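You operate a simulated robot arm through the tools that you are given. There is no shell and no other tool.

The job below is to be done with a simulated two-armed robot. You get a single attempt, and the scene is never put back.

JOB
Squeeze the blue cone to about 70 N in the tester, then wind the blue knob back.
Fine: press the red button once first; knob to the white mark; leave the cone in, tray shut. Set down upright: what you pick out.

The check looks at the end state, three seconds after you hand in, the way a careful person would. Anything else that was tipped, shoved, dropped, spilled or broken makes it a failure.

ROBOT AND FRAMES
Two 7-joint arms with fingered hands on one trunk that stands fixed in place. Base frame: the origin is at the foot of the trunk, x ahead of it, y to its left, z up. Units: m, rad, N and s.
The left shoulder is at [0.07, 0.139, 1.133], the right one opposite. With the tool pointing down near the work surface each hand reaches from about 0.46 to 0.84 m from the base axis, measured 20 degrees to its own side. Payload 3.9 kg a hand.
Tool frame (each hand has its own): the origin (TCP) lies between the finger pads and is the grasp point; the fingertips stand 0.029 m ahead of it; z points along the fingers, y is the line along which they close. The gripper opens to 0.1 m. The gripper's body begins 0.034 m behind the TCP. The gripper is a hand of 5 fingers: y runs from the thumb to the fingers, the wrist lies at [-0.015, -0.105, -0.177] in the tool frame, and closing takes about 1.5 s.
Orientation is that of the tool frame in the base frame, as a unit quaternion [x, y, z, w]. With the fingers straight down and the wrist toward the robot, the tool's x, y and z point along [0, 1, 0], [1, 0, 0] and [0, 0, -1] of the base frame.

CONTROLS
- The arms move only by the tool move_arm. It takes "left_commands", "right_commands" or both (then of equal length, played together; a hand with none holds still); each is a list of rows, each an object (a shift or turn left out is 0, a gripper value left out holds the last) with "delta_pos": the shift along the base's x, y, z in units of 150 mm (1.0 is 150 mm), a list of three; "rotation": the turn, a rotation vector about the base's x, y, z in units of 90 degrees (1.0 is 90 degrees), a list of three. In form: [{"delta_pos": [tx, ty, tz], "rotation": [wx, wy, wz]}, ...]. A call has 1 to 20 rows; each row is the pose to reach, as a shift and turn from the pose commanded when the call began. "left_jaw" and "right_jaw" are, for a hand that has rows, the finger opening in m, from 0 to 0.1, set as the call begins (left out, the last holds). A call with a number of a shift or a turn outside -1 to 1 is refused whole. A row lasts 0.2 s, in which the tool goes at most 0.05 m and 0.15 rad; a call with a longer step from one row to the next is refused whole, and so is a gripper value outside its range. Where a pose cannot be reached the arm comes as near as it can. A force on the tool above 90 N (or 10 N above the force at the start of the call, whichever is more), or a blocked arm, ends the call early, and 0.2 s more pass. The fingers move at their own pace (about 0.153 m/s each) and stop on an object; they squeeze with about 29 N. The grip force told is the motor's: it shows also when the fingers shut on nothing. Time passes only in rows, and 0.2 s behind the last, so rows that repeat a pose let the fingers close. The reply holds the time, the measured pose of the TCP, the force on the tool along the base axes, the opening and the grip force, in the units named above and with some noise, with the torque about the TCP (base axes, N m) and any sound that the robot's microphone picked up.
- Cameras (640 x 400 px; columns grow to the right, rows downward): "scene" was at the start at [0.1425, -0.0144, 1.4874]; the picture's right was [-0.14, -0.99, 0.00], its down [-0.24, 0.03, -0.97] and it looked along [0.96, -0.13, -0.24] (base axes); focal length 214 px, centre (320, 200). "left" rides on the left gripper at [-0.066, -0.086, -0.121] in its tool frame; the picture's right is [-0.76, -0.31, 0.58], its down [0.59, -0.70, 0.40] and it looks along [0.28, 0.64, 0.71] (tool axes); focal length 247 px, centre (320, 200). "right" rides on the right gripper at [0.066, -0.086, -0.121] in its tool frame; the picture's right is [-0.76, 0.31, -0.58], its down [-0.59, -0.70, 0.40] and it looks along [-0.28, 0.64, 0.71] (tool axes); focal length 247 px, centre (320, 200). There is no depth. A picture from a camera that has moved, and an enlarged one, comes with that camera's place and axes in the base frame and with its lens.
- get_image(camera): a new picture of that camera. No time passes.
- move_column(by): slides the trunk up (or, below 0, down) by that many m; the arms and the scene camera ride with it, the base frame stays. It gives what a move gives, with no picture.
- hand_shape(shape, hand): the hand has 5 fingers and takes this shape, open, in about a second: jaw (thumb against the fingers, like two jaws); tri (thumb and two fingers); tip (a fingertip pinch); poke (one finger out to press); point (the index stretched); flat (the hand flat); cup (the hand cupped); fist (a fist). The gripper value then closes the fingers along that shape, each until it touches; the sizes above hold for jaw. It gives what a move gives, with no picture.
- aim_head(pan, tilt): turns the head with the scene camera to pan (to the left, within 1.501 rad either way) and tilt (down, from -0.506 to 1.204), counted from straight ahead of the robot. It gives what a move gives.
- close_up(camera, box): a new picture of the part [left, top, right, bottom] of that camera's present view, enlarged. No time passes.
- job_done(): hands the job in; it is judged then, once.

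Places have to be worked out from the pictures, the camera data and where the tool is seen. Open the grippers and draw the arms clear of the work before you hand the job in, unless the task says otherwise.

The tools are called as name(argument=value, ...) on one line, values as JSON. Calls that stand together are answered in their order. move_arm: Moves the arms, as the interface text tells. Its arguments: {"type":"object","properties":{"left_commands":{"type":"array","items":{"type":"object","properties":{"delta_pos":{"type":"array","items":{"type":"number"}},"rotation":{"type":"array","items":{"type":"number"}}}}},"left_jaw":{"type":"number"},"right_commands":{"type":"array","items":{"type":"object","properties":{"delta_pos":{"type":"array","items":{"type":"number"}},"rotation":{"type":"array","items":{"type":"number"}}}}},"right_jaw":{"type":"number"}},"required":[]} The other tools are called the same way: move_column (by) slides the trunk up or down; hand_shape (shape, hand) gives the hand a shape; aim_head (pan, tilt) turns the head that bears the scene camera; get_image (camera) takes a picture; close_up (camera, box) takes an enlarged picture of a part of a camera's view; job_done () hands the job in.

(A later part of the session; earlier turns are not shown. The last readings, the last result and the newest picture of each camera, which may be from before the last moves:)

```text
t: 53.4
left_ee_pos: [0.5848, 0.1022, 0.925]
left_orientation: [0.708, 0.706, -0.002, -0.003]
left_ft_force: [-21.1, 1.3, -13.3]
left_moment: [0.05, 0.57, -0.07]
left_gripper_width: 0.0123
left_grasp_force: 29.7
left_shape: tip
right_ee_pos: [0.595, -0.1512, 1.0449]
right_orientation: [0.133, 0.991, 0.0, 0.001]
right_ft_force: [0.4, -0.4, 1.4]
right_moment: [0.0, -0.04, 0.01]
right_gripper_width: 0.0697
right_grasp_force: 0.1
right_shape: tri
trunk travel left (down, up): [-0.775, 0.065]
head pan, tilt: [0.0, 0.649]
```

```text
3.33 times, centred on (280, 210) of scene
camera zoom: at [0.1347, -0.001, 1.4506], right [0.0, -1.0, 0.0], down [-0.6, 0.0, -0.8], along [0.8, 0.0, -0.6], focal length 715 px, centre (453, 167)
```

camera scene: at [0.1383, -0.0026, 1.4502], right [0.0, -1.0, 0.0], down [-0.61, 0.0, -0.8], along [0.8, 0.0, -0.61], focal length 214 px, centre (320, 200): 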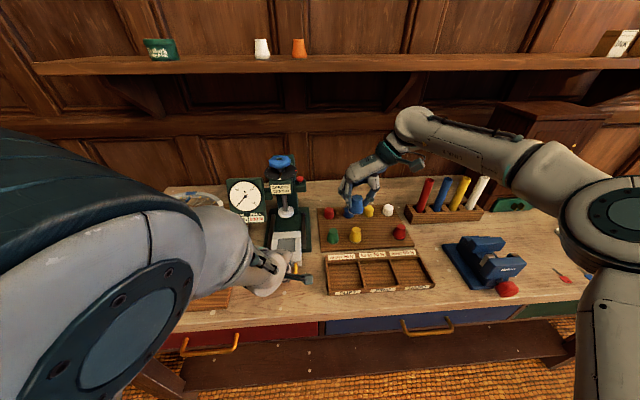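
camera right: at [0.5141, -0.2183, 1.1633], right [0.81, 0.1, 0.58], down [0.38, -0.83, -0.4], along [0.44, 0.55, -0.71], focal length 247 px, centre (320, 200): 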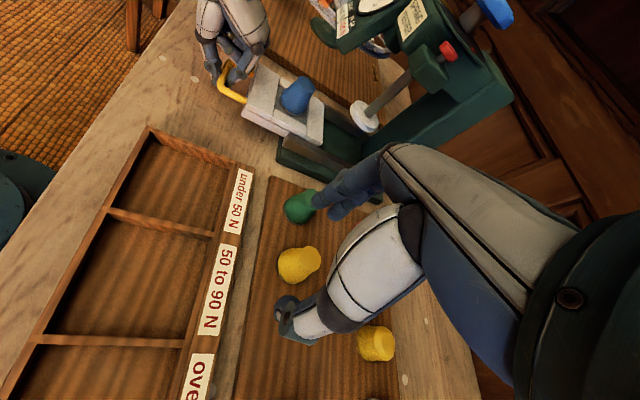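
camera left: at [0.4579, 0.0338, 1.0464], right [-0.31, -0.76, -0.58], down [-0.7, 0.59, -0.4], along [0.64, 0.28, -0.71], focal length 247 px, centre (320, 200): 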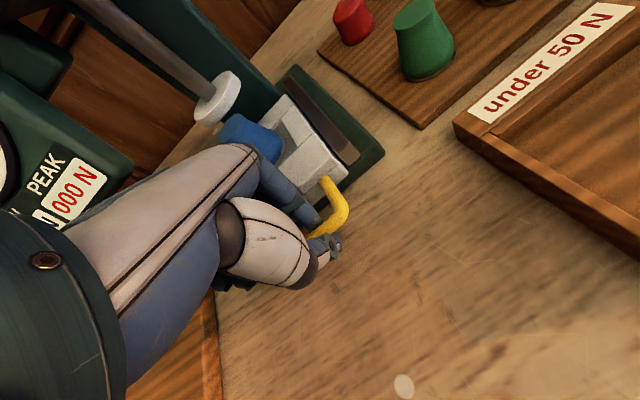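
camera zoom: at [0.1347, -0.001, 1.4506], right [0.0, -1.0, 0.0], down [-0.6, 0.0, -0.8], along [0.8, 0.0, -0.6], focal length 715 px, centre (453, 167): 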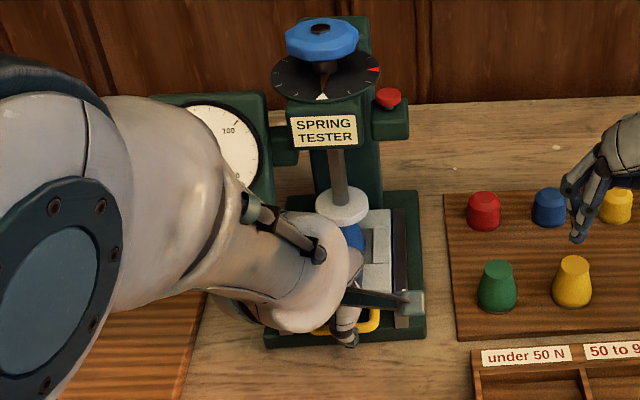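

A −21 N x-force shows the tray against its stop (about 4 mm earlier than commanded). I relax the push and compare the tray position with the original picture.

move_arm(left_commands=[{"delta_pos": [-0.02, 0, -0.01]}, {"delta_pos": [-0.02, 0, -0.01]}])

close_up(camera="scene", box=[270, 210, 310, 250])

close_up(camera="right", box=[310, 80, 390, 150])

```text
t: 54.0
left_ee_pos: [0.5829, 0.1021, 0.925]
left_orientation: [0.707, 0.707, 0.001, 0.0]
left_ft_force: [-12.0, 2.2, -10.6]
left_moment: [0.03, 0.37, -0.05]
left_gripper_width: 0.0122
left_grasp_force: 29.4
left_shape: tip
right_ee_pos: [0.5974, -0.1504, 1.0437]
right_orientation: [0.133, 0.991, 0.0, 0.001]
right_ft_force: [0.7, -0.4, -0.4]
right_moment: [-0.03, -0.02, 0.03]
right_gripper_width: 0.07
right_grasp_force: 0.0
right_shape: tri
trunk travel left (down, up): [-0.775, 0.065]
head pan, tilt: [0.0, 0.649]
```

```text
10.00 times, centred on (290, 230) of scene
camera zoom: at [0.1357, -0.0009, 1.4506], right [0.0, -1.0, 0.0], down [-0.6, 0.0, -0.8], along [0.8, 0.0, -0.6], focal length 2145 px, centre (620, -100)
```

zoom: 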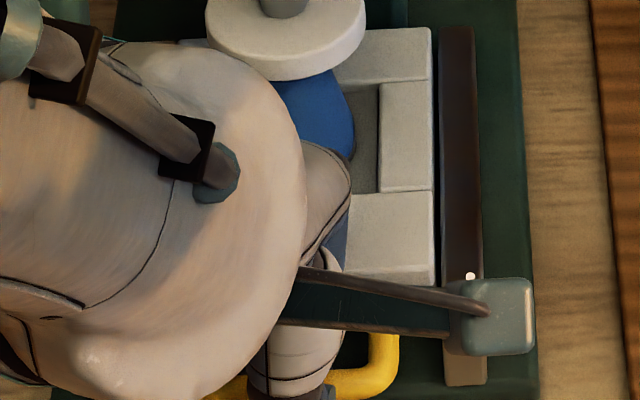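

```text
5.71 times, centred on (350, 115) of right
camera zoom: at [0.5119, -0.2172, 1.1646], right [0.81, 0.1, 0.58], down [0.38, -0.83, -0.4], along [0.44, 0.54, -0.71], focal length 1411 px, centre (149, 686)
```

zoom: 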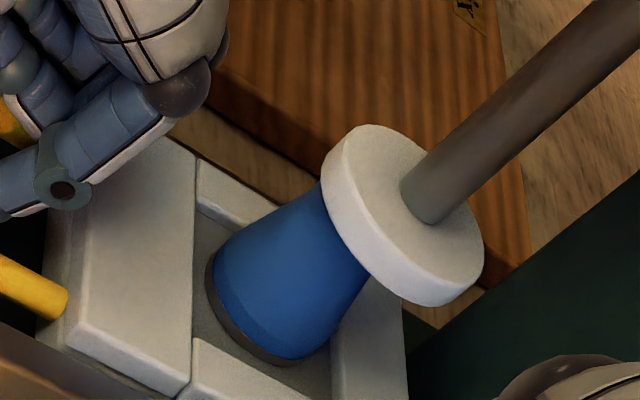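

The cone is upright and clear of the pad's edge, but I want to know if the tray is really fully shut. I take the very same close-up as before pulling for a direct comparison.

close_up(camera="scene", box=[220, 150, 340, 270])

close_up(camera="left", box=[180, 50, 420, 290])

```text
3.33 times, centred on (280, 210) of scene
camera zoom: at [0.1357, -0.0009, 1.4506], right [0.0, -1.0, 0.0], down [-0.6, 0.0, -0.8], along [0.8, 0.0, -0.6], focal length 715 px, centre (453, 167)
```

zoom: 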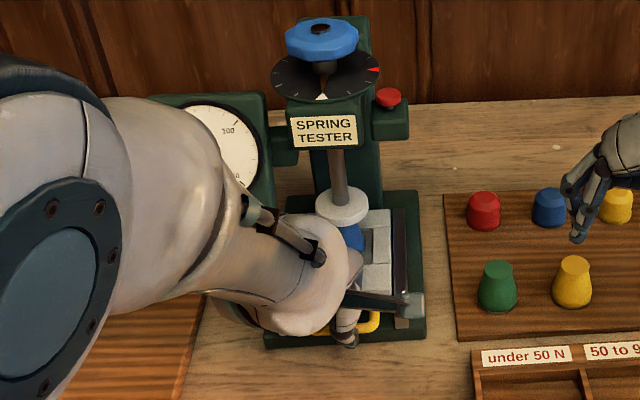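

```text
1.67 times, centred on (300, 170) of left
camera zoom: at [0.4982, 0.0367, 1.0461], right [-0.31, -0.76, -0.58], down [-0.7, 0.59, -0.4], along [0.64, 0.28, -0.71], focal length 412 px, centre (353, 250)
```

zoom: 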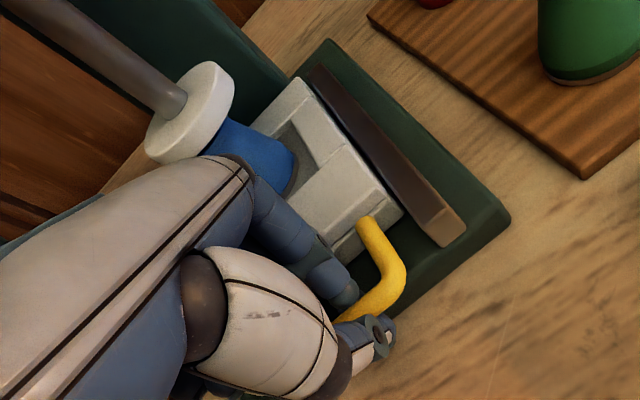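

The tray appears ~5 mm short of its original place, possibly jammed by my lifting the handle (Fz ≈ −11 N). I release the bar, then will push it in freely from the front.

move_arm(left_commands=[{"delta_pos": [-0.01, 0, 0]}, {"delta_pos": [-0.015, 0, 0]}, {"delta_pos": [-0.015, 0, 0]}, {"delta_pos": [-0.015, 0, 0]}], left_jaw=0.03)

close_up(camera="scene", box=[270, 210, 310, 250])

close_up(camera="right", box=[220, 40, 420, 170])

```text
t: 55.0
left_ee_pos: [0.5833, 0.1004, 0.9287]
left_orientation: [0.707, 0.707, 0.002, 0.003]
left_ft_force: [0.7, -2.4, 15.1]
left_moment: [-0.08, -0.5, -0.04]
left_gripper_width: 0.0296
left_grasp_force: 0.0
left_shape: tip
right_ee_pos: [0.5965, -0.1536, 1.0441]
right_orientation: [0.133, 0.991, 0.001, 0.002]
right_ft_force: [0.4, -0.1, 0.1]
right_moment: [0.01, 0.03, 0.03]
right_gripper_width: 0.0697
right_grasp_force: 0.0
right_shape: tri
trunk travel left (down, up): [-0.775, 0.065]
head pan, tilt: [0.0, 0.649]
```

```text
10.00 times, centred on (290, 230) of scene
camera zoom: at [0.1342, -0.0025, 1.451], right [0.0, -1.0, 0.0], down [-0.6, 0.0, -0.8], along [0.8, 0.0, -0.6], focal length 2145 px, centre (620, -100)
```

zoom: 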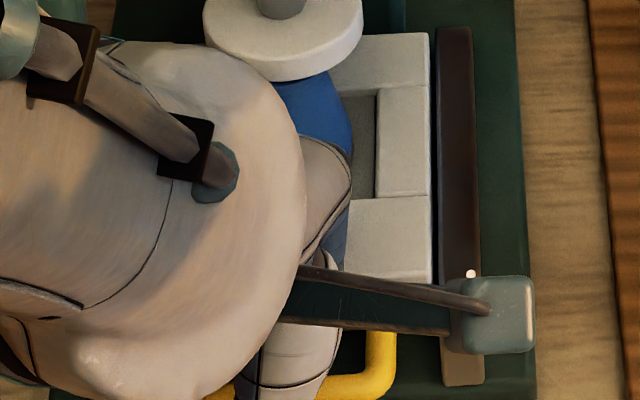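

```text
3.08 times, centred on (320, 105) of right
camera zoom: at [0.5107, -0.2184, 1.1652], right [0.81, 0.1, 0.58], down [0.38, -0.83, -0.4], along [0.44, 0.54, -0.71], focal length 760 px, centre (320, 492)
```

zoom: 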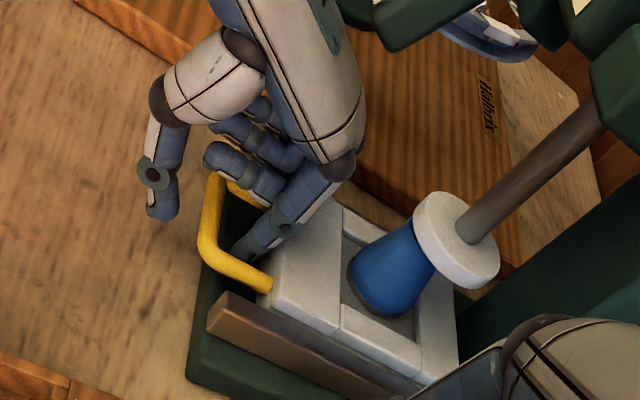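

Opening let me see a curled finger was resting on the handle's arm — harmless. I raise the left hand straight out of the handle and back off a little.

move_arm(left_commands=[{"delta_pos": [0, 0, 0.06]}, {"delta_pos": [0, 0, 0.15]}, {"delta_pos": [0, 0, 0.3]}, {"delta_pos": [-0.1, 0, 0.45]}, {"delta_pos": [-0.4, 0, 0.5]}, {"delta_pos": [-0.7, 0.1, 0.5]}, {"delta_pos": [-0.7, 0.1, 0.5]}])

close_up(camera="scene", box=[220, 150, 340, 270])

close_up(camera="right", box=[220, 40, 420, 170])

get_image(camera="left")

```text
t: 56.6
left_ee_pos: [0.485, 0.1118, 0.9925]
left_orientation: [0.705, 0.708, -0.021, -0.023]
left_ft_force: [-0.2, -0.2, 0.2]
left_moment: [0.02, -0.02, -0.01]
left_gripper_width: 0.0301
left_grasp_force: 0.1
left_shape: tip
left hand out of reach, approached as far as the arm can: row 6
right_ee_pos: [0.5986, -0.1532, 1.0435]
right_orientation: [0.133, 0.991, 0.0, 0.0]
right_ft_force: [0.2, 0.1, 1.0]
right_moment: [0.02, 0.01, -0.01]
right_gripper_width: 0.0701
right_grasp_force: 0.2
right_shape: tri
trunk travel left (down, up): [-0.775, 0.065]
head pan, tilt: [0.0, 0.649]
```

```text
3.33 times, centred on (280, 210) of scene
camera zoom: at [0.1373, -0.0029, 1.4503], right [0.0, -1.0, 0.0], down [-0.6, 0.0, -0.8], along [0.8, 0.0, -0.6], focal length 715 px, centre (453, 167)
```

zoom: 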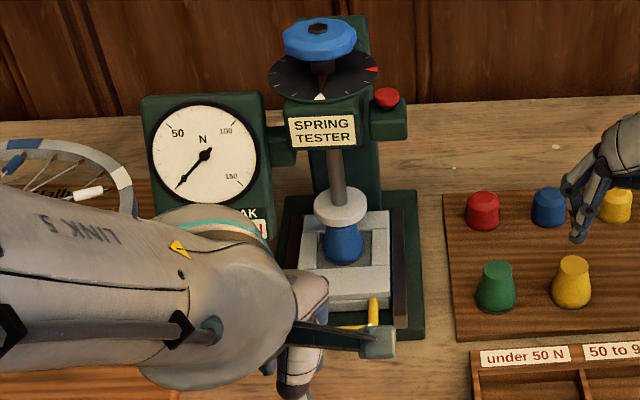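

```text
3.08 times, centred on (320, 105) of right
camera zoom: at [0.5132, -0.2187, 1.1636], right [0.81, 0.1, 0.58], down [0.38, -0.83, -0.4], along [0.44, 0.54, -0.71], focal length 760 px, centre (320, 492)
```

zoom: 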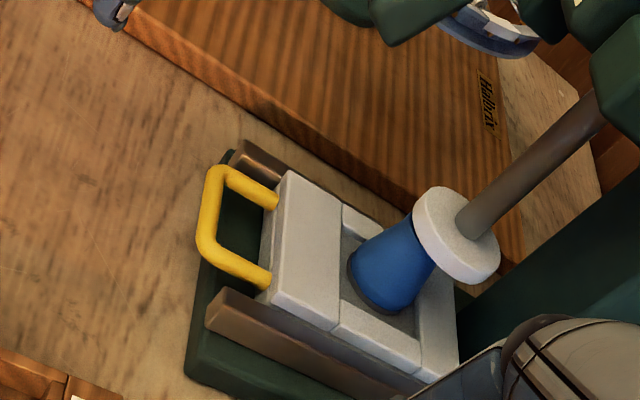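

```text
taken
camera left: at [0.406, 0.0463, 1.1183], right [-0.34, -0.76, -0.56], down [-0.73, 0.59, -0.35], along [0.6, 0.29, -0.75], focal length 247 px, centre (320, 200)
```

left: 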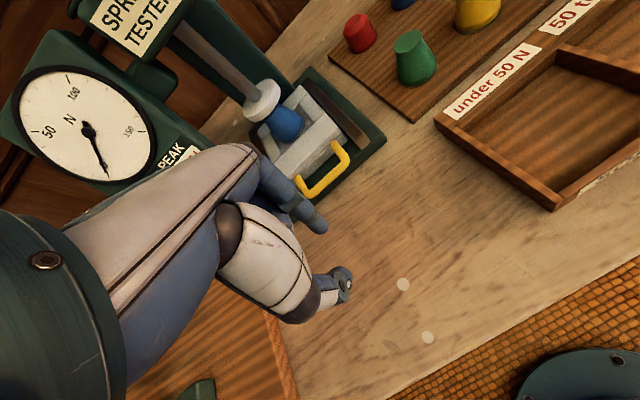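

The dial shows zero; the tray seems ~5 mm from shut. I look closely at cone/pad and at the tray's rear from the right camera.

close_up(camera="right", box=[320, 85, 390, 145])

close_up(camera="scene", box=[262, 195, 312, 245])

close_up(camera="left", box=[220, 60, 380, 220])

```text
6.67 times, centred on (355, 115) of right
camera zoom: at [0.5132, -0.2187, 1.1636], right [0.81, 0.1, 0.58], down [0.38, -0.83, -0.4], along [0.44, 0.54, -0.71], focal length 1646 px, centre (87, 767)
```

zoom: 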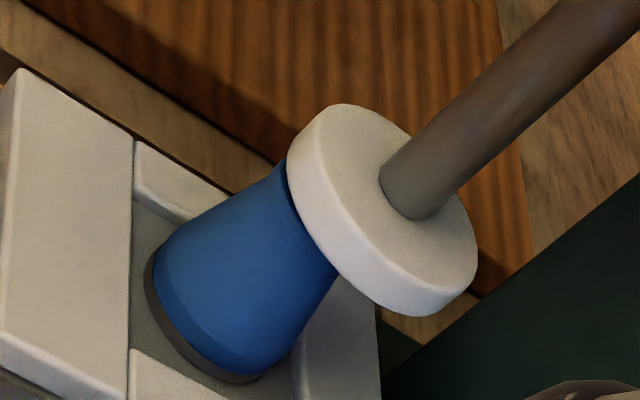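

```text
8.00 times, centred on (287, 220) of scene
camera zoom: at [0.1373, -0.0029, 1.4503], right [0.0, -1.0, 0.0], down [-0.6, 0.0, -0.8], along [0.8, 0.0, -0.6], focal length 1716 px, centre (584, 40)
```

zoom: 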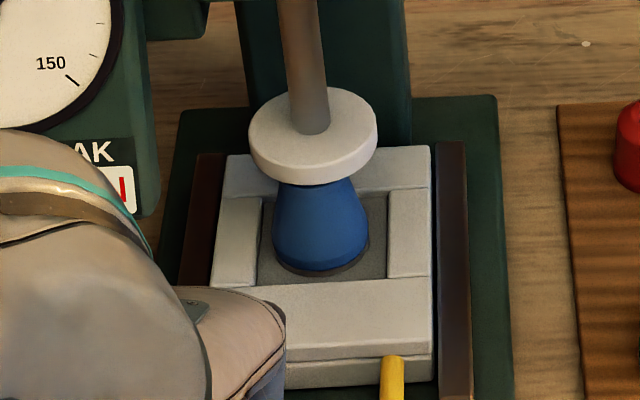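

```text
2.50 times, centred on (300, 140) of left
camera zoom: at [0.406, 0.0463, 1.1183], right [-0.34, -0.76, -0.56], down [-0.73, 0.59, -0.35], along [0.6, 0.29, -0.75], focal length 617 px, centre (370, 350)
```

zoom: 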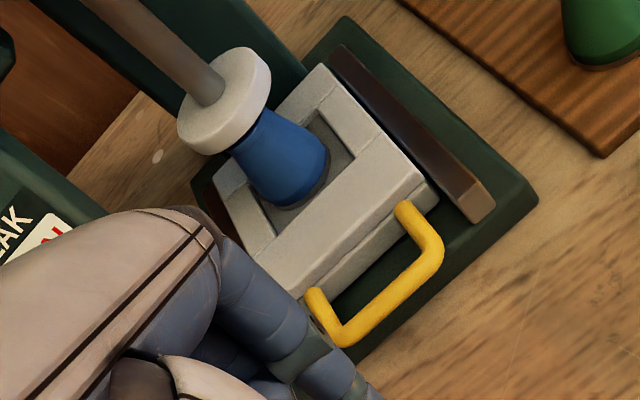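

Checking the torque: the blocking force acted ~23 mm below the TCP, i.e. my thumb tip was against the base plate's front edge, not the tray stop. So I'll push the bar from the front with closed fingertips held higher. First I close the pinch and approach in front of the bar.

move_arm(left_commands=[{"delta_pos": [0.1, -0.02, 0]}, {"delta_pos": [0.25, -0.05, 0]}, {"delta_pos": [0.4, -0.08, -0.1]}, {"delta_pos": [0.43, -0.093, -0.2]}, {"delta_pos": [0.43, -0.093, -0.268]}, {"delta_pos": [0.43, -0.093, -0.268]}], left_jaw=0.0)

close_up(camera="right", box=[220, 20, 420, 170])

get_image(camera="left")

```text
t: 58.0
left_ee_pos: [0.5421, 0.1042, 0.9587]
left_orientation: [0.707, 0.708, -0.001, 0.0]
left_ft_force: [-0.1, -0.7, 0.6]
left_moment: [-0.02, -0.02, -0.02]
left_gripper_width: 0.0002
left_grasp_force: 29.1
left_shape: tip
right_ee_pos: [0.5977, -0.1519, 1.0434]
right_orientation: [0.133, 0.991, 0.0, 0.0]
right_ft_force: [-0.3, -0.9, -0.6]
right_moment: [-0.01, -0.01, -0.01]
right_gripper_width: 0.07
right_grasp_force: 0.0
right_shape: tri
trunk travel left (down, up): [-0.775, 0.065]
head pan, tilt: [0.0, 0.649]
```

```text
2.67 times, centred on (320, 95) of right
camera zoom: at [0.5127, -0.2175, 1.1642], right [0.81, 0.1, 0.58], down [0.38, -0.83, -0.4], along [0.44, 0.54, -0.71], focal length 659 px, centre (320, 480)
```

zoom: 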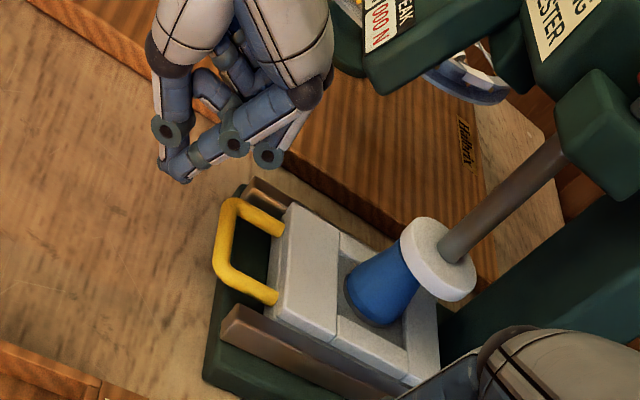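

```text
taken
camera left: at [0.4573, 0.0377, 1.0804], right [-0.31, -0.76, -0.58], down [-0.7, 0.59, -0.4], along [0.64, 0.28, -0.71], focal length 247 px, centre (320, 200)
```

left: 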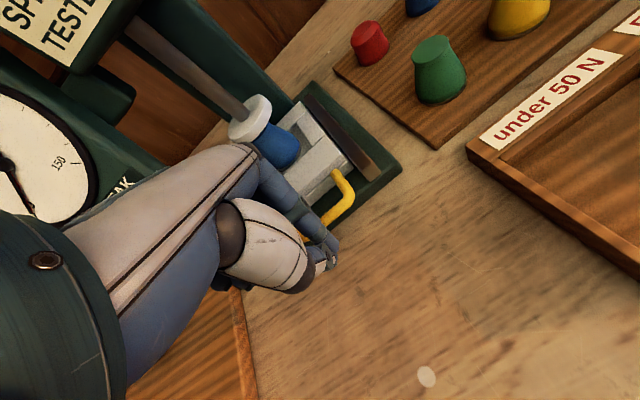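

The closed index slopes, so instead I'll straddle the bar again with a small opening but higher (thumb tip above the base plate) and push with the thumb. I open, rise, move over and lower to TCP z≈0.94.

move_arm(left_commands=[{"delta_pos": [0, 0, 0.08]}, {"delta_pos": [0, 0, 0.13]}, {"delta_pos": [0, 0, 0.13]}, {"delta_pos": [0.1, 0, 0.13]}, {"delta_pos": [0.2, 0, 0.13]}, {"delta_pos": [0.273, 0, 0.13]}, {"delta_pos": [0.273, 0, 0.0]}, {"delta_pos": [0.273, 0, -0.133]}, {"delta_pos": [0.273, 0, -0.133]}], left_jaw=0.03)

close_up(camera="right", box=[220, 20, 420, 170])

close_up(camera="left", box=[240, 120, 440, 320])

```text
t: 60.0
left_ee_pos: [0.5824, 0.1031, 0.9391]
left_orientation: [0.707, 0.707, 0.0, 0.001]
left_ft_force: [0.6, -0.8, -0.8]
left_moment: [0.03, 0.01, 0.01]
left_gripper_width: 0.0299
left_grasp_force: 0.1
left_shape: tip
right_ee_pos: [0.5979, -0.1523, 1.0432]
right_orientation: [0.133, 0.991, 0.001, 0.0]
right_ft_force: [0.8, -0.3, -0.5]
right_moment: [-0.03, 0.01, 0.0]
right_gripper_width: 0.0699
right_grasp_force: 0.1
right_shape: tri
trunk travel left (down, up): [-0.775, 0.065]
head pan, tilt: [0.0, 0.649]
```

```text
2.67 times, centred on (320, 95) of right
camera zoom: at [0.5124, -0.2177, 1.1643], right [0.81, 0.1, 0.58], down [0.38, -0.83, -0.4], along [0.44, 0.54, -0.71], focal length 659 px, centre (320, 480)
```

zoom: 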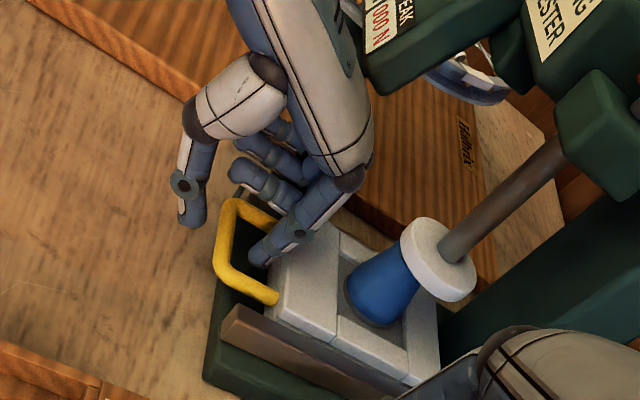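

```text
2.00 times, centred on (340, 220) of left
camera zoom: at [0.4978, 0.0372, 1.0603], right [-0.31, -0.76, -0.58], down [-0.7, 0.59, -0.4], along [0.64, 0.28, -0.71], focal length 494 px, centre (280, 160)
```

zoom: 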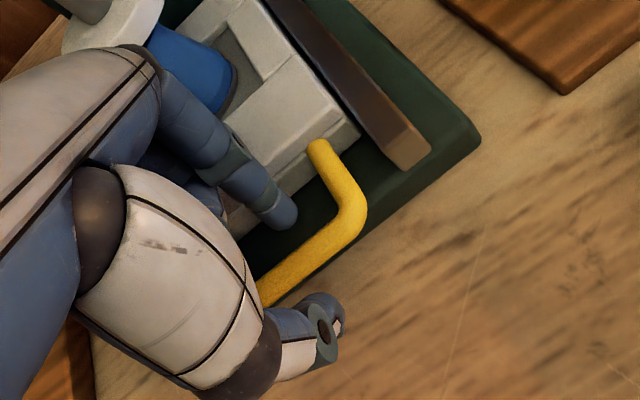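

Straddled with no contact. I push slowly in +x by 18 mm and watch the force.

move_arm(left_commands=[{"delta_pos": [0.02, 0.001, 0]}, {"delta_pos": [0.04, 0.002, 0]}, {"delta_pos": [0.06, 0.003, 0]}, {"delta_pos": [0.08, 0.004, 0]}, {"delta_pos": [0.1, 0.006, 0]}, {"delta_pos": [0.12, 0.007, 0]}, {"delta_pos": [0.12, 0.007, 0]}])

close_up(camera="right", box=[220, 20, 420, 170])

close_up(camera="scene", box=[270, 210, 310, 250])

```text
t: 61.6
left_ee_pos: [0.6001, 0.1039, 0.9389]
left_orientation: [0.707, 0.707, -0.001, -0.001]
left_ft_force: [-6.5, -6.3, -4.5]
left_moment: [0.15, -0.21, 0.18]
left_gripper_width: 0.0296
left_grasp_force: 0.1
left_shape: tip
right_ee_pos: [0.596, -0.1521, 1.0433]
right_orientation: [0.132, 0.991, 0.001, -0.001]
right_ft_force: [0.0, -0.7, 0.9]
right_moment: [0.01, -0.01, 0.0]
right_gripper_width: 0.07
right_grasp_force: 0.1
right_shape: tri
trunk travel left (down, up): [-0.775, 0.065]
head pan, tilt: [0.0, 0.649]
```

```text
2.67 times, centred on (320, 95) of right
camera zoom: at [0.5122, -0.2187, 1.1641], right [0.81, 0.1, 0.58], down [0.38, -0.83, -0.4], along [0.44, 0.54, -0.71], focal length 659 px, centre (320, 480)
```

zoom: 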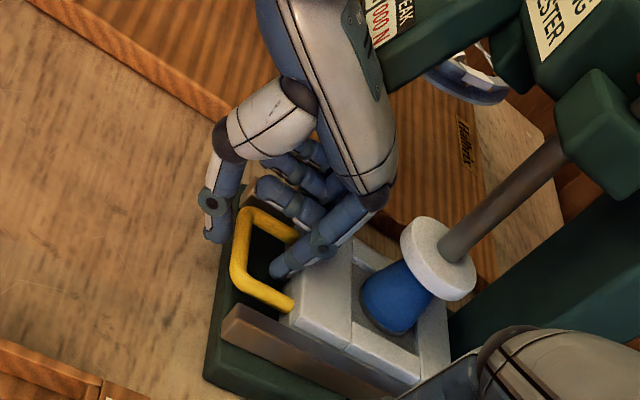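

```text
10.00 times, centred on (290, 230) of scene
camera zoom: at [0.1361, -0.0028, 1.4504], right [0.0, -1.0, 0.0], down [-0.6, 0.0, -0.8], along [0.8, 0.0, -0.6], focal length 2145 px, centre (620, -100)
```

zoom: 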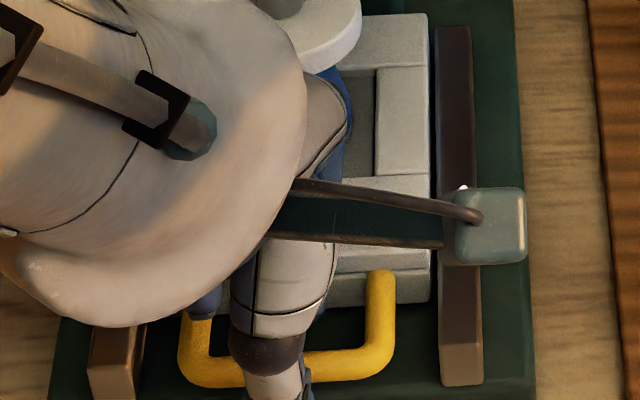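

The tray moved in ~9 mm and now matches the original shut position (corner row 211.3 vs 211.4). I push 2 mm more to confirm the stop.

move_arm(left_commands=[{"delta_pos": [0.007, 0, 0]}, {"delta_pos": [0.0133, 0, 0]}, {"delta_pos": [0.0133, 0, 0]}])

close_up(camera="scene", box=[270, 210, 310, 250])

```text
t: 62.4
left_ee_pos: [0.6021, 0.1026, 0.9398]
left_orientation: [0.707, 0.707, 0.001, -0.001]
left_ft_force: [-9.3, -9.7, -6.1]
left_moment: [0.25, -0.25, 0.12]
left_gripper_width: 0.0294
left_grasp_force: 0.1
left_shape: tip
right_ee_pos: [0.596, -0.1535, 1.0428]
right_orientation: [0.133, 0.991, 0.001, -0.001]
right_ft_force: [-1.0, 0.1, -0.8]
right_moment: [0.01, 0.01, -0.01]
right_gripper_width: 0.0696
right_grasp_force: 0.1
right_shape: tri
trunk travel left (down, up): [-0.775, 0.065]
head pan, tilt: [0.0, 0.649]
```

```text
10.00 times, centred on (290, 230) of scene
camera zoom: at [0.1357, -0.0035, 1.4505], right [0.0, -1.0, 0.0], down [-0.6, 0.0, -0.8], along [0.8, 0.0, -0.6], focal length 2145 px, centre (620, -100)
```

zoom: 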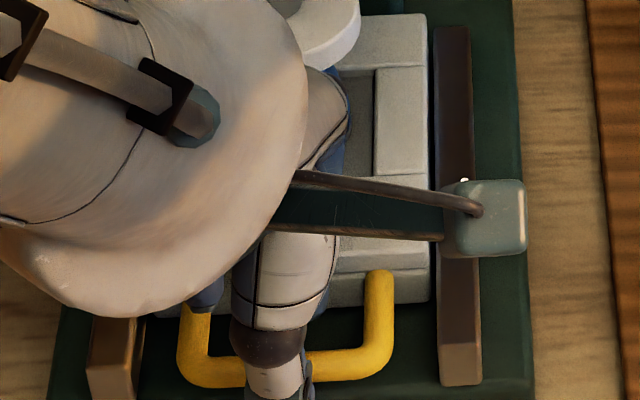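

No further movement: the tray is at its stop (shut). I back off 10 mm so neither finger touches the bar, then lift straight up and away.

move_arm(left_commands=[{"delta_pos": [-0.04, 0, 0]}, {"delta_pos": [-0.07, 0, 0]}, {"delta_pos": [-0.07, 0, 0.1]}, {"delta_pos": [-0.07, 0, 0.25]}, {"delta_pos": [-0.1, 0, 0.5]}, {"delta_pos": [-0.3, 0.1, 0.75]}, {"delta_pos": [-0.5, 0.3, 1.0]}, {"delta_pos": [-0.5, 0.3, 1.0]}])

close_up(camera="scene", box=[220, 150, 340, 270])

close_up(camera="right", box=[220, 20, 420, 170])

```text
refused: row 6 steps farther than a row can; nothing moved
```

```text
3.33 times, centred on (280, 210) of scene
camera zoom: at [0.1357, -0.0035, 1.4505], right [0.0, -1.0, 0.0], down [-0.6, 0.0, -0.8], along [0.8, 0.0, -0.6], focal length 715 px, centre (453, 167)
```

zoom: 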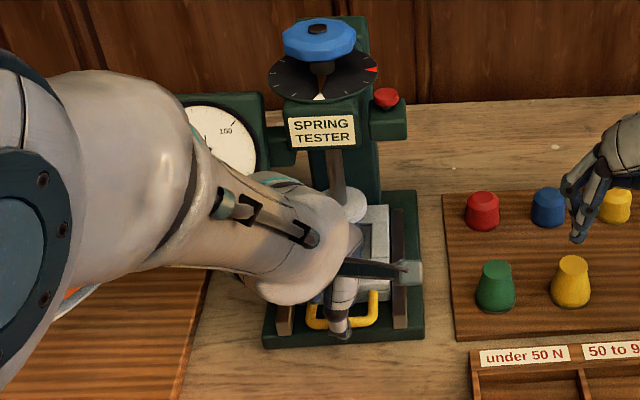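

```text
2.67 times, centred on (320, 95) of right
camera zoom: at [0.5119, -0.2193, 1.1642], right [0.81, 0.1, 0.58], down [0.38, -0.83, -0.4], along [0.44, 0.55, -0.71], focal length 659 px, centre (320, 480)
```

zoom: 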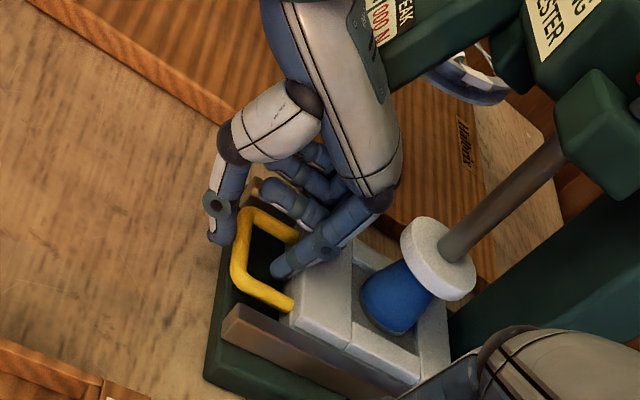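

The call was refused for too long a step; I redo it with smaller steps.

move_arm(left_commands=[{"delta_pos": [-0.04, 0, 0]}, {"delta_pos": [-0.07, 0, 0]}, {"delta_pos": [-0.07, 0, 0.1]}, {"delta_pos": [-0.07, 0, 0.25]}, {"delta_pos": [-0.1, 0, 0.45]}, {"delta_pos": [-0.25, 0.05, 0.65]}, {"delta_pos": [-0.4, 0.15, 0.85]}, {"delta_pos": [-0.5, 0.3, 1.0]}, {"delta_pos": [-0.5, 0.3, 1.0]}])

close_up(camera="scene", box=[220, 150, 340, 270])

close_up(camera="right", box=[220, 20, 420, 170])

```text
t: 64.4
left_ee_pos: [0.5267, 0.1461, 1.0902]
left_orientation: [0.708, 0.707, 0.001, -0.001]
left_ft_force: [-0.2, -0.8, 0.4]
left_moment: [0.05, 0.01, 0.02]
left_gripper_width: 0.0299
left_grasp_force: 0.1
left_shape: tip
right_ee_pos: [0.5972, -0.1553, 1.0427]
right_orientation: [0.133, 0.991, 0.001, 0.0]
right_ft_force: [-1.0, 0.8, -0.1]
right_moment: [0.07, 0.04, 0.0]
right_gripper_width: 0.0697
right_grasp_force: 0.0
right_shape: tri
trunk travel left (down, up): [-0.775, 0.065]
head pan, tilt: [0.0, 0.649]
```

```text
3.33 times, centred on (280, 210) of scene
camera zoom: at [0.1367, -0.0058, 1.4504], right [0.0, -1.0, 0.0], down [-0.6, 0.0, -0.8], along [0.8, 0.0, -0.6], focal length 715 px, centre (453, 167)
```

zoom: 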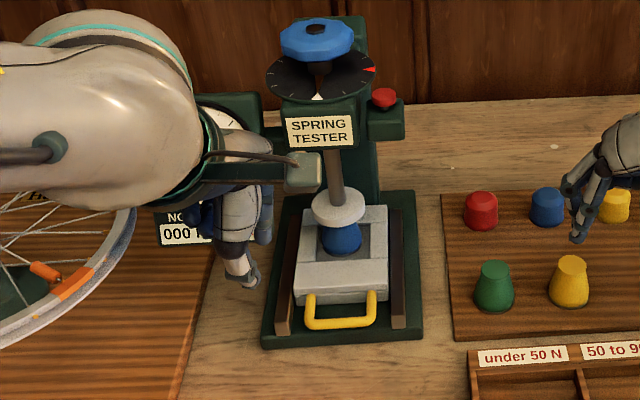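

```text
2.67 times, centred on (320, 95) of right
camera zoom: at [0.5126, -0.2213, 1.1633], right [0.81, 0.09, 0.58], down [0.38, -0.83, -0.4], along [0.44, 0.55, -0.71], focal length 659 px, centre (320, 480)
```

zoom: 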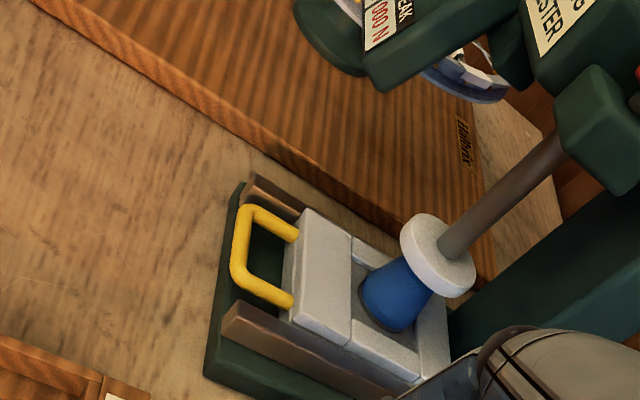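

The tray is shut with the cone standing under the pad, dial at zero. Next is the knob: I'll use the left hand to turn and park the right hand where its camera watches the dial and the knob disc. First raising/rotating the right hand.

move_arm(right_commands=[{"delta_pos": [-0.05, 0, 0.12], "rotation": [0, 0, -0.09]}, {"delta_pos": [-0.1, 0, 0.25], "rotation": [0, 0, -0.18]}, {"delta_pos": [-0.15, 0, 0.4], "rotation": [0, 0, -0.27]}, {"delta_pos": [-0.25, 0, 0.55], "rotation": [0, 0, -0.36]}, {"delta_pos": [-0.35, 0, 0.7], "rotation": [0, 0, -0.45]}, {"delta_pos": [-0.45, 0, 0.85], "rotation": [0, 0, -0.54]}, {"delta_pos": [-0.55, 0, 1.0], "rotation": [0, 0, -0.63]}, {"delta_pos": [-0.65, 0, 1.0], "rotation": [0, 0, -0.72]}, {"delta_pos": [-0.75, 0, 1.0], "rotation": [0, 0, -0.81]}, {"delta_pos": [-0.75, 0, 1.0], "rotation": [0, 0, -0.833]}])

get_image(camera="right")

```text
t: 66.6
left_ee_pos: [0.5289, 0.1499, 1.09]
left_orientation: [0.707, 0.707, 0.0, 0.0]
left_ft_force: [-0.4, -0.1, -1.0]
left_moment: [0.02, 0.01, 0.01]
left_gripper_width: 0.0296
left_grasp_force: 0.1
left_shape: tip
right_ee_pos: [0.4847, -0.1514, 1.1939]
right_orientation: [0.709, 0.705, -0.001, 0.0]
right_ft_force: [1.0, 0.0, -0.3]
right_moment: [0.0, -0.01, -0.01]
right_gripper_width: 0.0699
right_grasp_force: 0.0
right_shape: tri
trunk travel left (down, up): [-0.775, 0.065]
head pan, tilt: [0.0, 0.649]
```

```text
taken
camera right: at [0.4006, -0.0852, 1.3143], right [0.3, -0.76, 0.58], down [-0.71, -0.59, -0.4], along [0.64, -0.29, -0.71], focal length 247 px, centre (320, 200)
```

right: 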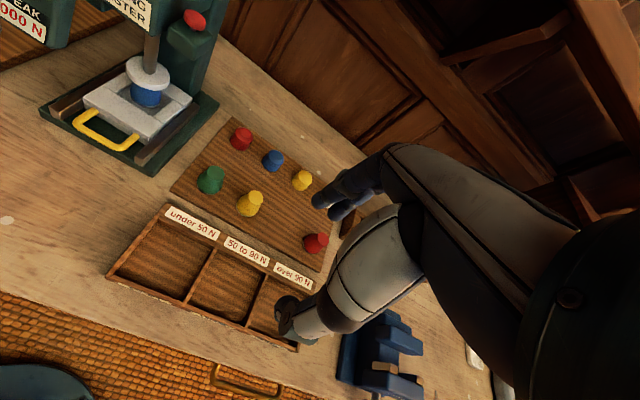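

I yaw the right hand 45° and raise it so its camera looks at the dial and knob.

move_arm(right_commands=[{"delta_pos": [0, 0.05, 0.1], "rotation": [0, 0, 0.09]}, {"delta_pos": [0, 0.1, 0.2], "rotation": [0, 0, 0.18]}, {"delta_pos": [0, 0.2, 0.3], "rotation": [0, 0, 0.27]}, {"delta_pos": [0, 0.27, 0.4], "rotation": [0, 0, 0.36]}, {"delta_pos": [0, 0.34, 0.5], "rotation": [0, 0, 0.45]}, {"delta_pos": [0, 0.34, 0.5], "rotation": [0, 0, 0.5]}, {"delta_pos": [0, 0.34, 0.5], "rotation": [0, 0, 0.5]}])

get_image(camera="right")

hand_shape(shape="tri", hand="left")

get_image(camera="scene")

```text
t: 68.2
left_ee_pos: [0.5263, 0.1485, 1.0904]
left_orientation: [0.707, 0.707, -0.001, 0.0]
left_ft_force: [0.3, -0.2, 0.1]
left_moment: [-0.01, 0.03, 0.0]
left_gripper_width: 0.03
left_grasp_force: 0.0
left_shape: tip
right_ee_pos: [0.4851, -0.1012, 1.2681]
right_orientation: [0.384, 0.923, 0.0, 0.0]
right_ft_force: [0.0, 0.1, 0.4]
right_moment: [-0.02, 0.0, -0.01]
right_gripper_width: 0.0701
right_grasp_force: 0.1
right_shape: tri
trunk travel left (down, up): [-0.775, 0.065]
head pan, tilt: [0.0, 0.649]
```

```text
taken
camera right: at [0.3792, -0.1155, 1.3889], right [0.75, -0.32, 0.58], down [-0.08, -0.91, -0.4], along [0.66, 0.25, -0.71], focal length 247 px, centre (320, 200)
```

right: 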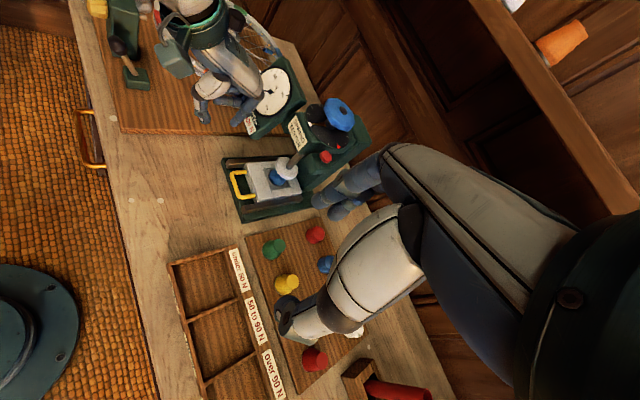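

```text
t: 69.1
left_ee_pos: [0.5272, 0.1485, 1.0908]
left_orientation: [0.707, 0.707, 0.0, 0.0]
left_ft_force: [0.1, 0.2, 0.5]
left_moment: [-0.02, 0.01, 0.0]
left_gripper_width: 0.0998
left_grasp_force: 0.2
left_shape: tri
right_ee_pos: [0.4851, -0.1007, 1.2683]
right_orientation: [0.385, 0.923, 0.0, 0.0]
right_ft_force: [-0.5, 0.8, -0.3]
right_moment: [0.0, 0.02, -0.01]
right_gripper_width: 0.0696
right_grasp_force: 0.0
right_shape: tri
trunk travel left (down, up): [-0.775, 0.065]
head pan, tilt: [0.0, 0.649]
```

```text
taken
camera scene: at [0.1368, -0.0017, 1.4504], right [0.0, -1.0, 0.0], down [-0.6, 0.0, -0.8], along [0.8, 0.0, -0.6], focal length 214 px, centre (320, 200)
```

scene: 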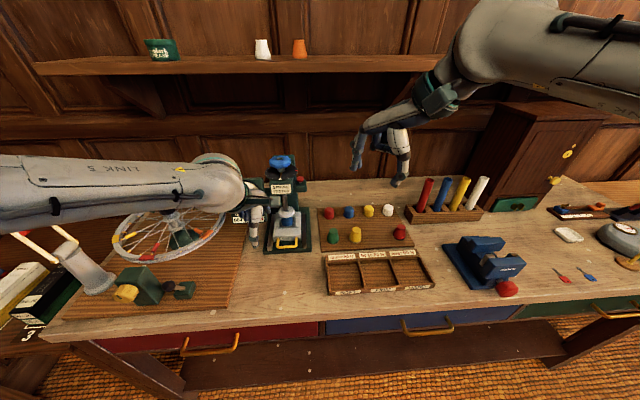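

The right camera sees dial and knob well. I raise the left hand straight up clear of the dial.

move_arm(left_commands=[{"delta_pos": [-0.1, -0.02, 0.15]}, {"delta_pos": [-0.15, -0.05, 0.4]}, {"delta_pos": [-0.15, -0.1, 0.65]}, {"delta_pos": [-0.15, -0.15, 0.85]}, {"delta_pos": [-0.15, -0.2, 1.0]}, {"delta_pos": [-0.15, -0.2, 1.0]}], left_jaw=0.09)

move_arm(left_commands=[{"delta_pos": [0.1, 0, 0.15]}, {"delta_pos": [0.3, 0, 0.3]}, {"delta_pos": [0.5, 0, 0.4]}, {"delta_pos": [0.75, -0.03, 0.4]}, {"delta_pos": [1.0, -0.05, 0.4]}, {"delta_pos": [1.0, -0.05, 0.4]}])

get_image(camera="right")

get_image(camera="left")

get_image(camera="scene")

```text
t: 70.5
left_ee_pos: [0.5065, 0.1193, 1.2389]
left_orientation: [0.708, 0.707, 0.0, -0.001]
left_ft_force: [0.7, 0.7, 0.2]
left_moment: [0.01, -0.02, 0.01]
left_gripper_width: 0.0903
left_grasp_force: 0.1
left_shape: tri
right_ee_pos: [0.4849, -0.1015, 1.2684]
right_orientation: [0.385, 0.923, 0.0, 0.0]
right_ft_force: [0.8, 0.4, 0.4]
right_moment: [0.06, 0.0, -0.02]
right_gripper_width: 0.0698
right_grasp_force: 0.0
right_shape: tri
trunk travel left (down, up): [-0.775, 0.065]
head pan, tilt: [0.0, 0.649]
```

```text
t: 71.9
left_ee_pos: [0.6544, 0.1132, 1.2996]
left_orientation: [0.707, 0.708, 0.001, 0.001]
left_ft_force: [0.4, -0.4, 0.2]
left_moment: [-0.01, -0.01, 0.01]
left_gripper_width: 0.0901
left_grasp_force: 0.1
left_shape: tri
right_ee_pos: [0.4844, -0.1002, 1.2695]
right_orientation: [0.385, 0.923, 0.001, 0.0]
right_ft_force: [-0.5, 1.1, -0.1]
right_moment: [-0.03, -0.02, -0.01]
right_gripper_width: 0.0697
right_grasp_force: 0.0
right_shape: tri
trunk travel left (down, up): [-0.775, 0.065]
head pan, tilt: [0.0, 0.649]
```

```text
taken
camera right: at [0.3777, -0.1147, 1.3894], right [0.75, -0.32, 0.58], down [-0.08, -0.91, -0.4], along [0.66, 0.25, -0.71], focal length 247 px, centre (320, 200)
```

right: 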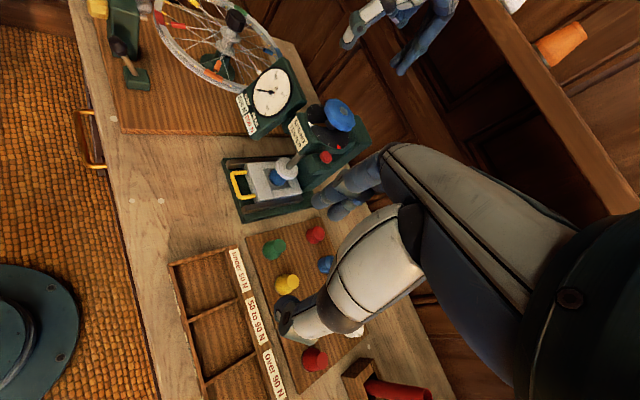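

```text
taken
camera left: at [0.5693, 0.0464, 1.4203], right [-0.31, -0.76, -0.58], down [-0.7, 0.59, -0.4], along [0.64, 0.28, -0.71], focal length 247 px, centre (320, 200)
```

left: 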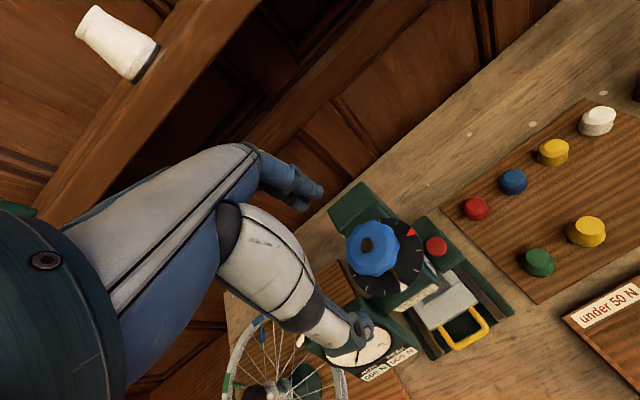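

```text
taken
camera scene: at [0.1351, -0.001, 1.4506], right [0.0, -1.0, 0.0], down [-0.6, 0.0, -0.8], along [0.8, 0.0, -0.6], focal length 214 px, centre (320, 200)
```

scene: 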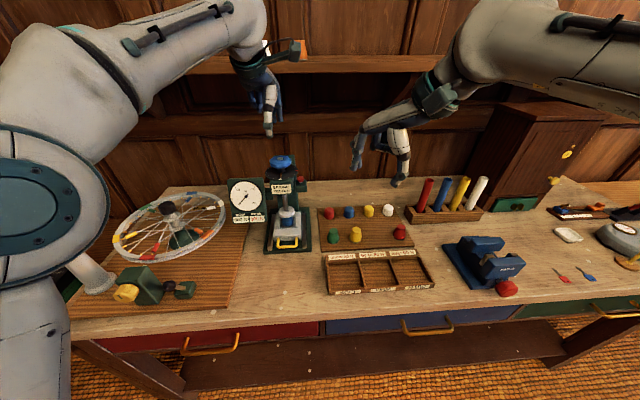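

The scene camera has an unobstructed view of dial and knob now. I zoom with the left camera on the knob to refine its centre before grasping.

close_up(camera="left", box=[310, 180, 450, 310])

close_up(camera="scene", box=[255, 140, 315, 200])

close_up(camera="scene", box=[225, 175, 275, 225])

```text
3.08 times, centred on (380, 245) of left
camera zoom: at [0.5693, 0.0464, 1.4203], right [-0.31, -0.76, -0.58], down [-0.7, 0.59, -0.4], along [0.64, 0.28, -0.71], focal length 760 px, centre (135, 62)
```

zoom: 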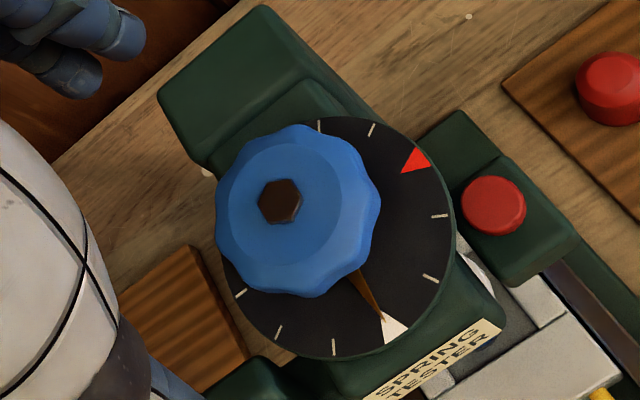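

```text
6.67 times, centred on (285, 170) of scene
camera zoom: at [0.1351, -0.001, 1.4506], right [0.0, -1.0, 0.0], down [-0.6, 0.0, -0.8], along [0.8, 0.0, -0.6], focal length 1430 px, centre (553, 400)
```

zoom: 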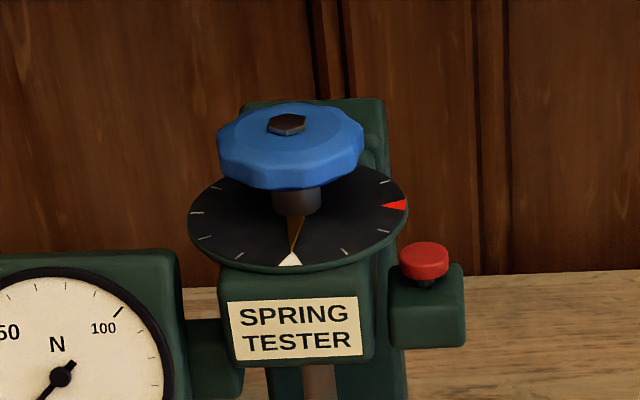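

```text
8.00 times, centred on (250, 200) of scene
camera zoom: at [0.1351, -0.001, 1.4506], right [0.0, -1.0, 0.0], down [-0.6, 0.0, -0.8], along [0.8, 0.0, -0.6], focal length 1716 px, centre (880, 200)
```

zoom: 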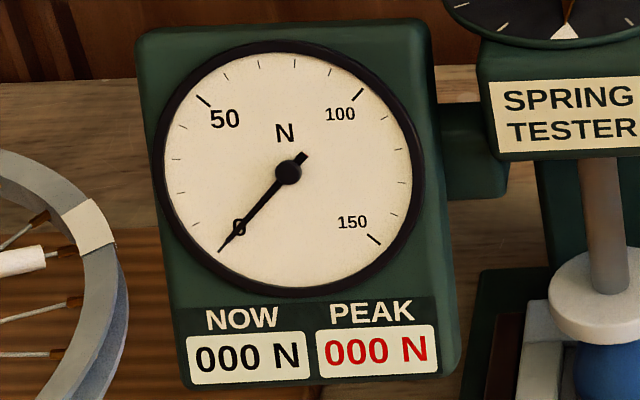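

Knob axis ≈ (0.692, 0.1125), pointer exactly at white, NOW/PEAK 000. I move over it and lower the open left hand around the knob (fingertips ending above the disc).

move_arm(left_commands=[{"delta_pos": [0.13, -0.003, -0.1]}, {"delta_pos": [0.251, -0.005, -0.2]}, {"delta_pos": [0.251, -0.005, -0.35]}, {"delta_pos": [0.251, -0.005, -0.5]}, {"delta_pos": [0.251, -0.005, -0.6]}, {"delta_pos": [0.251, -0.005, -0.6]}])

get_image(camera="left")

close_up(camera="scene", box=[225, 110, 325, 210])

close_up(camera="right", box=[230, 20, 410, 200])

```text
t: 73.3
left_ee_pos: [0.6937, 0.1107, 1.2092]
left_orientation: [0.707, 0.707, 0.001, -0.001]
left_ft_force: [0.1, -0.2, 0.3]
left_moment: [0.03, -0.02, 0.03]
left_gripper_width: 0.0901
left_grasp_force: 0.0
left_shape: tri
right_ee_pos: [0.4848, -0.1018, 1.268]
right_orientation: [0.385, 0.923, -0.001, 0.0]
right_ft_force: [-0.5, -0.2, -0.1]
right_moment: [0.01, 0.01, -0.01]
right_gripper_width: 0.0698
right_grasp_force: 0.1
right_shape: tri
trunk travel left (down, up): [-0.775, 0.065]
head pan, tilt: [0.0, 0.649]
```

```text
taken
camera left: at [0.6076, 0.045, 1.3311], right [-0.31, -0.76, -0.58], down [-0.7, 0.59, -0.4], along [0.64, 0.28, -0.71], focal length 247 px, centre (320, 200)
```

left: 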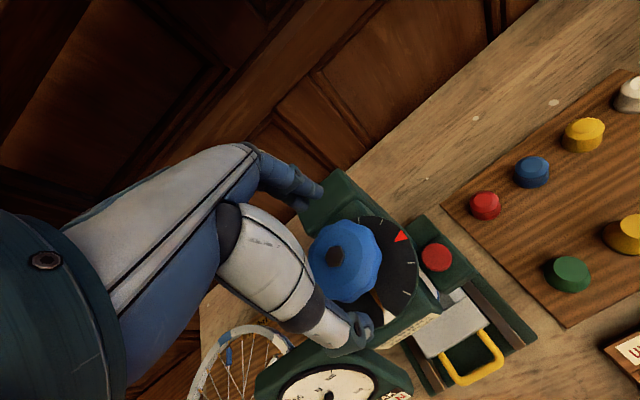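

```text
4.00 times, centred on (275, 160) of scene
camera zoom: at [0.1365, -0.0016, 1.4505], right [0.0, -1.0, 0.0], down [-0.6, 0.0, -0.8], along [0.8, 0.0, -0.6], focal length 858 px, centre (500, 360)
```

zoom: 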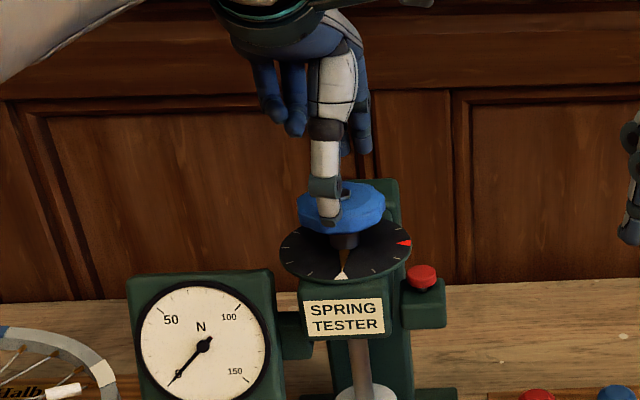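

```text
2.22 times, centred on (320, 110) of right
camera zoom: at [0.379, -0.1153, 1.3889], right [0.75, -0.32, 0.58], down [-0.09, -0.91, -0.4], along [0.66, 0.25, -0.71], focal length 549 px, centre (320, 400)
```

zoom: 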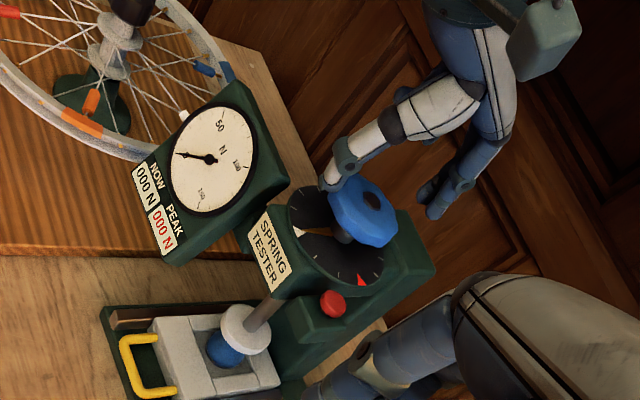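

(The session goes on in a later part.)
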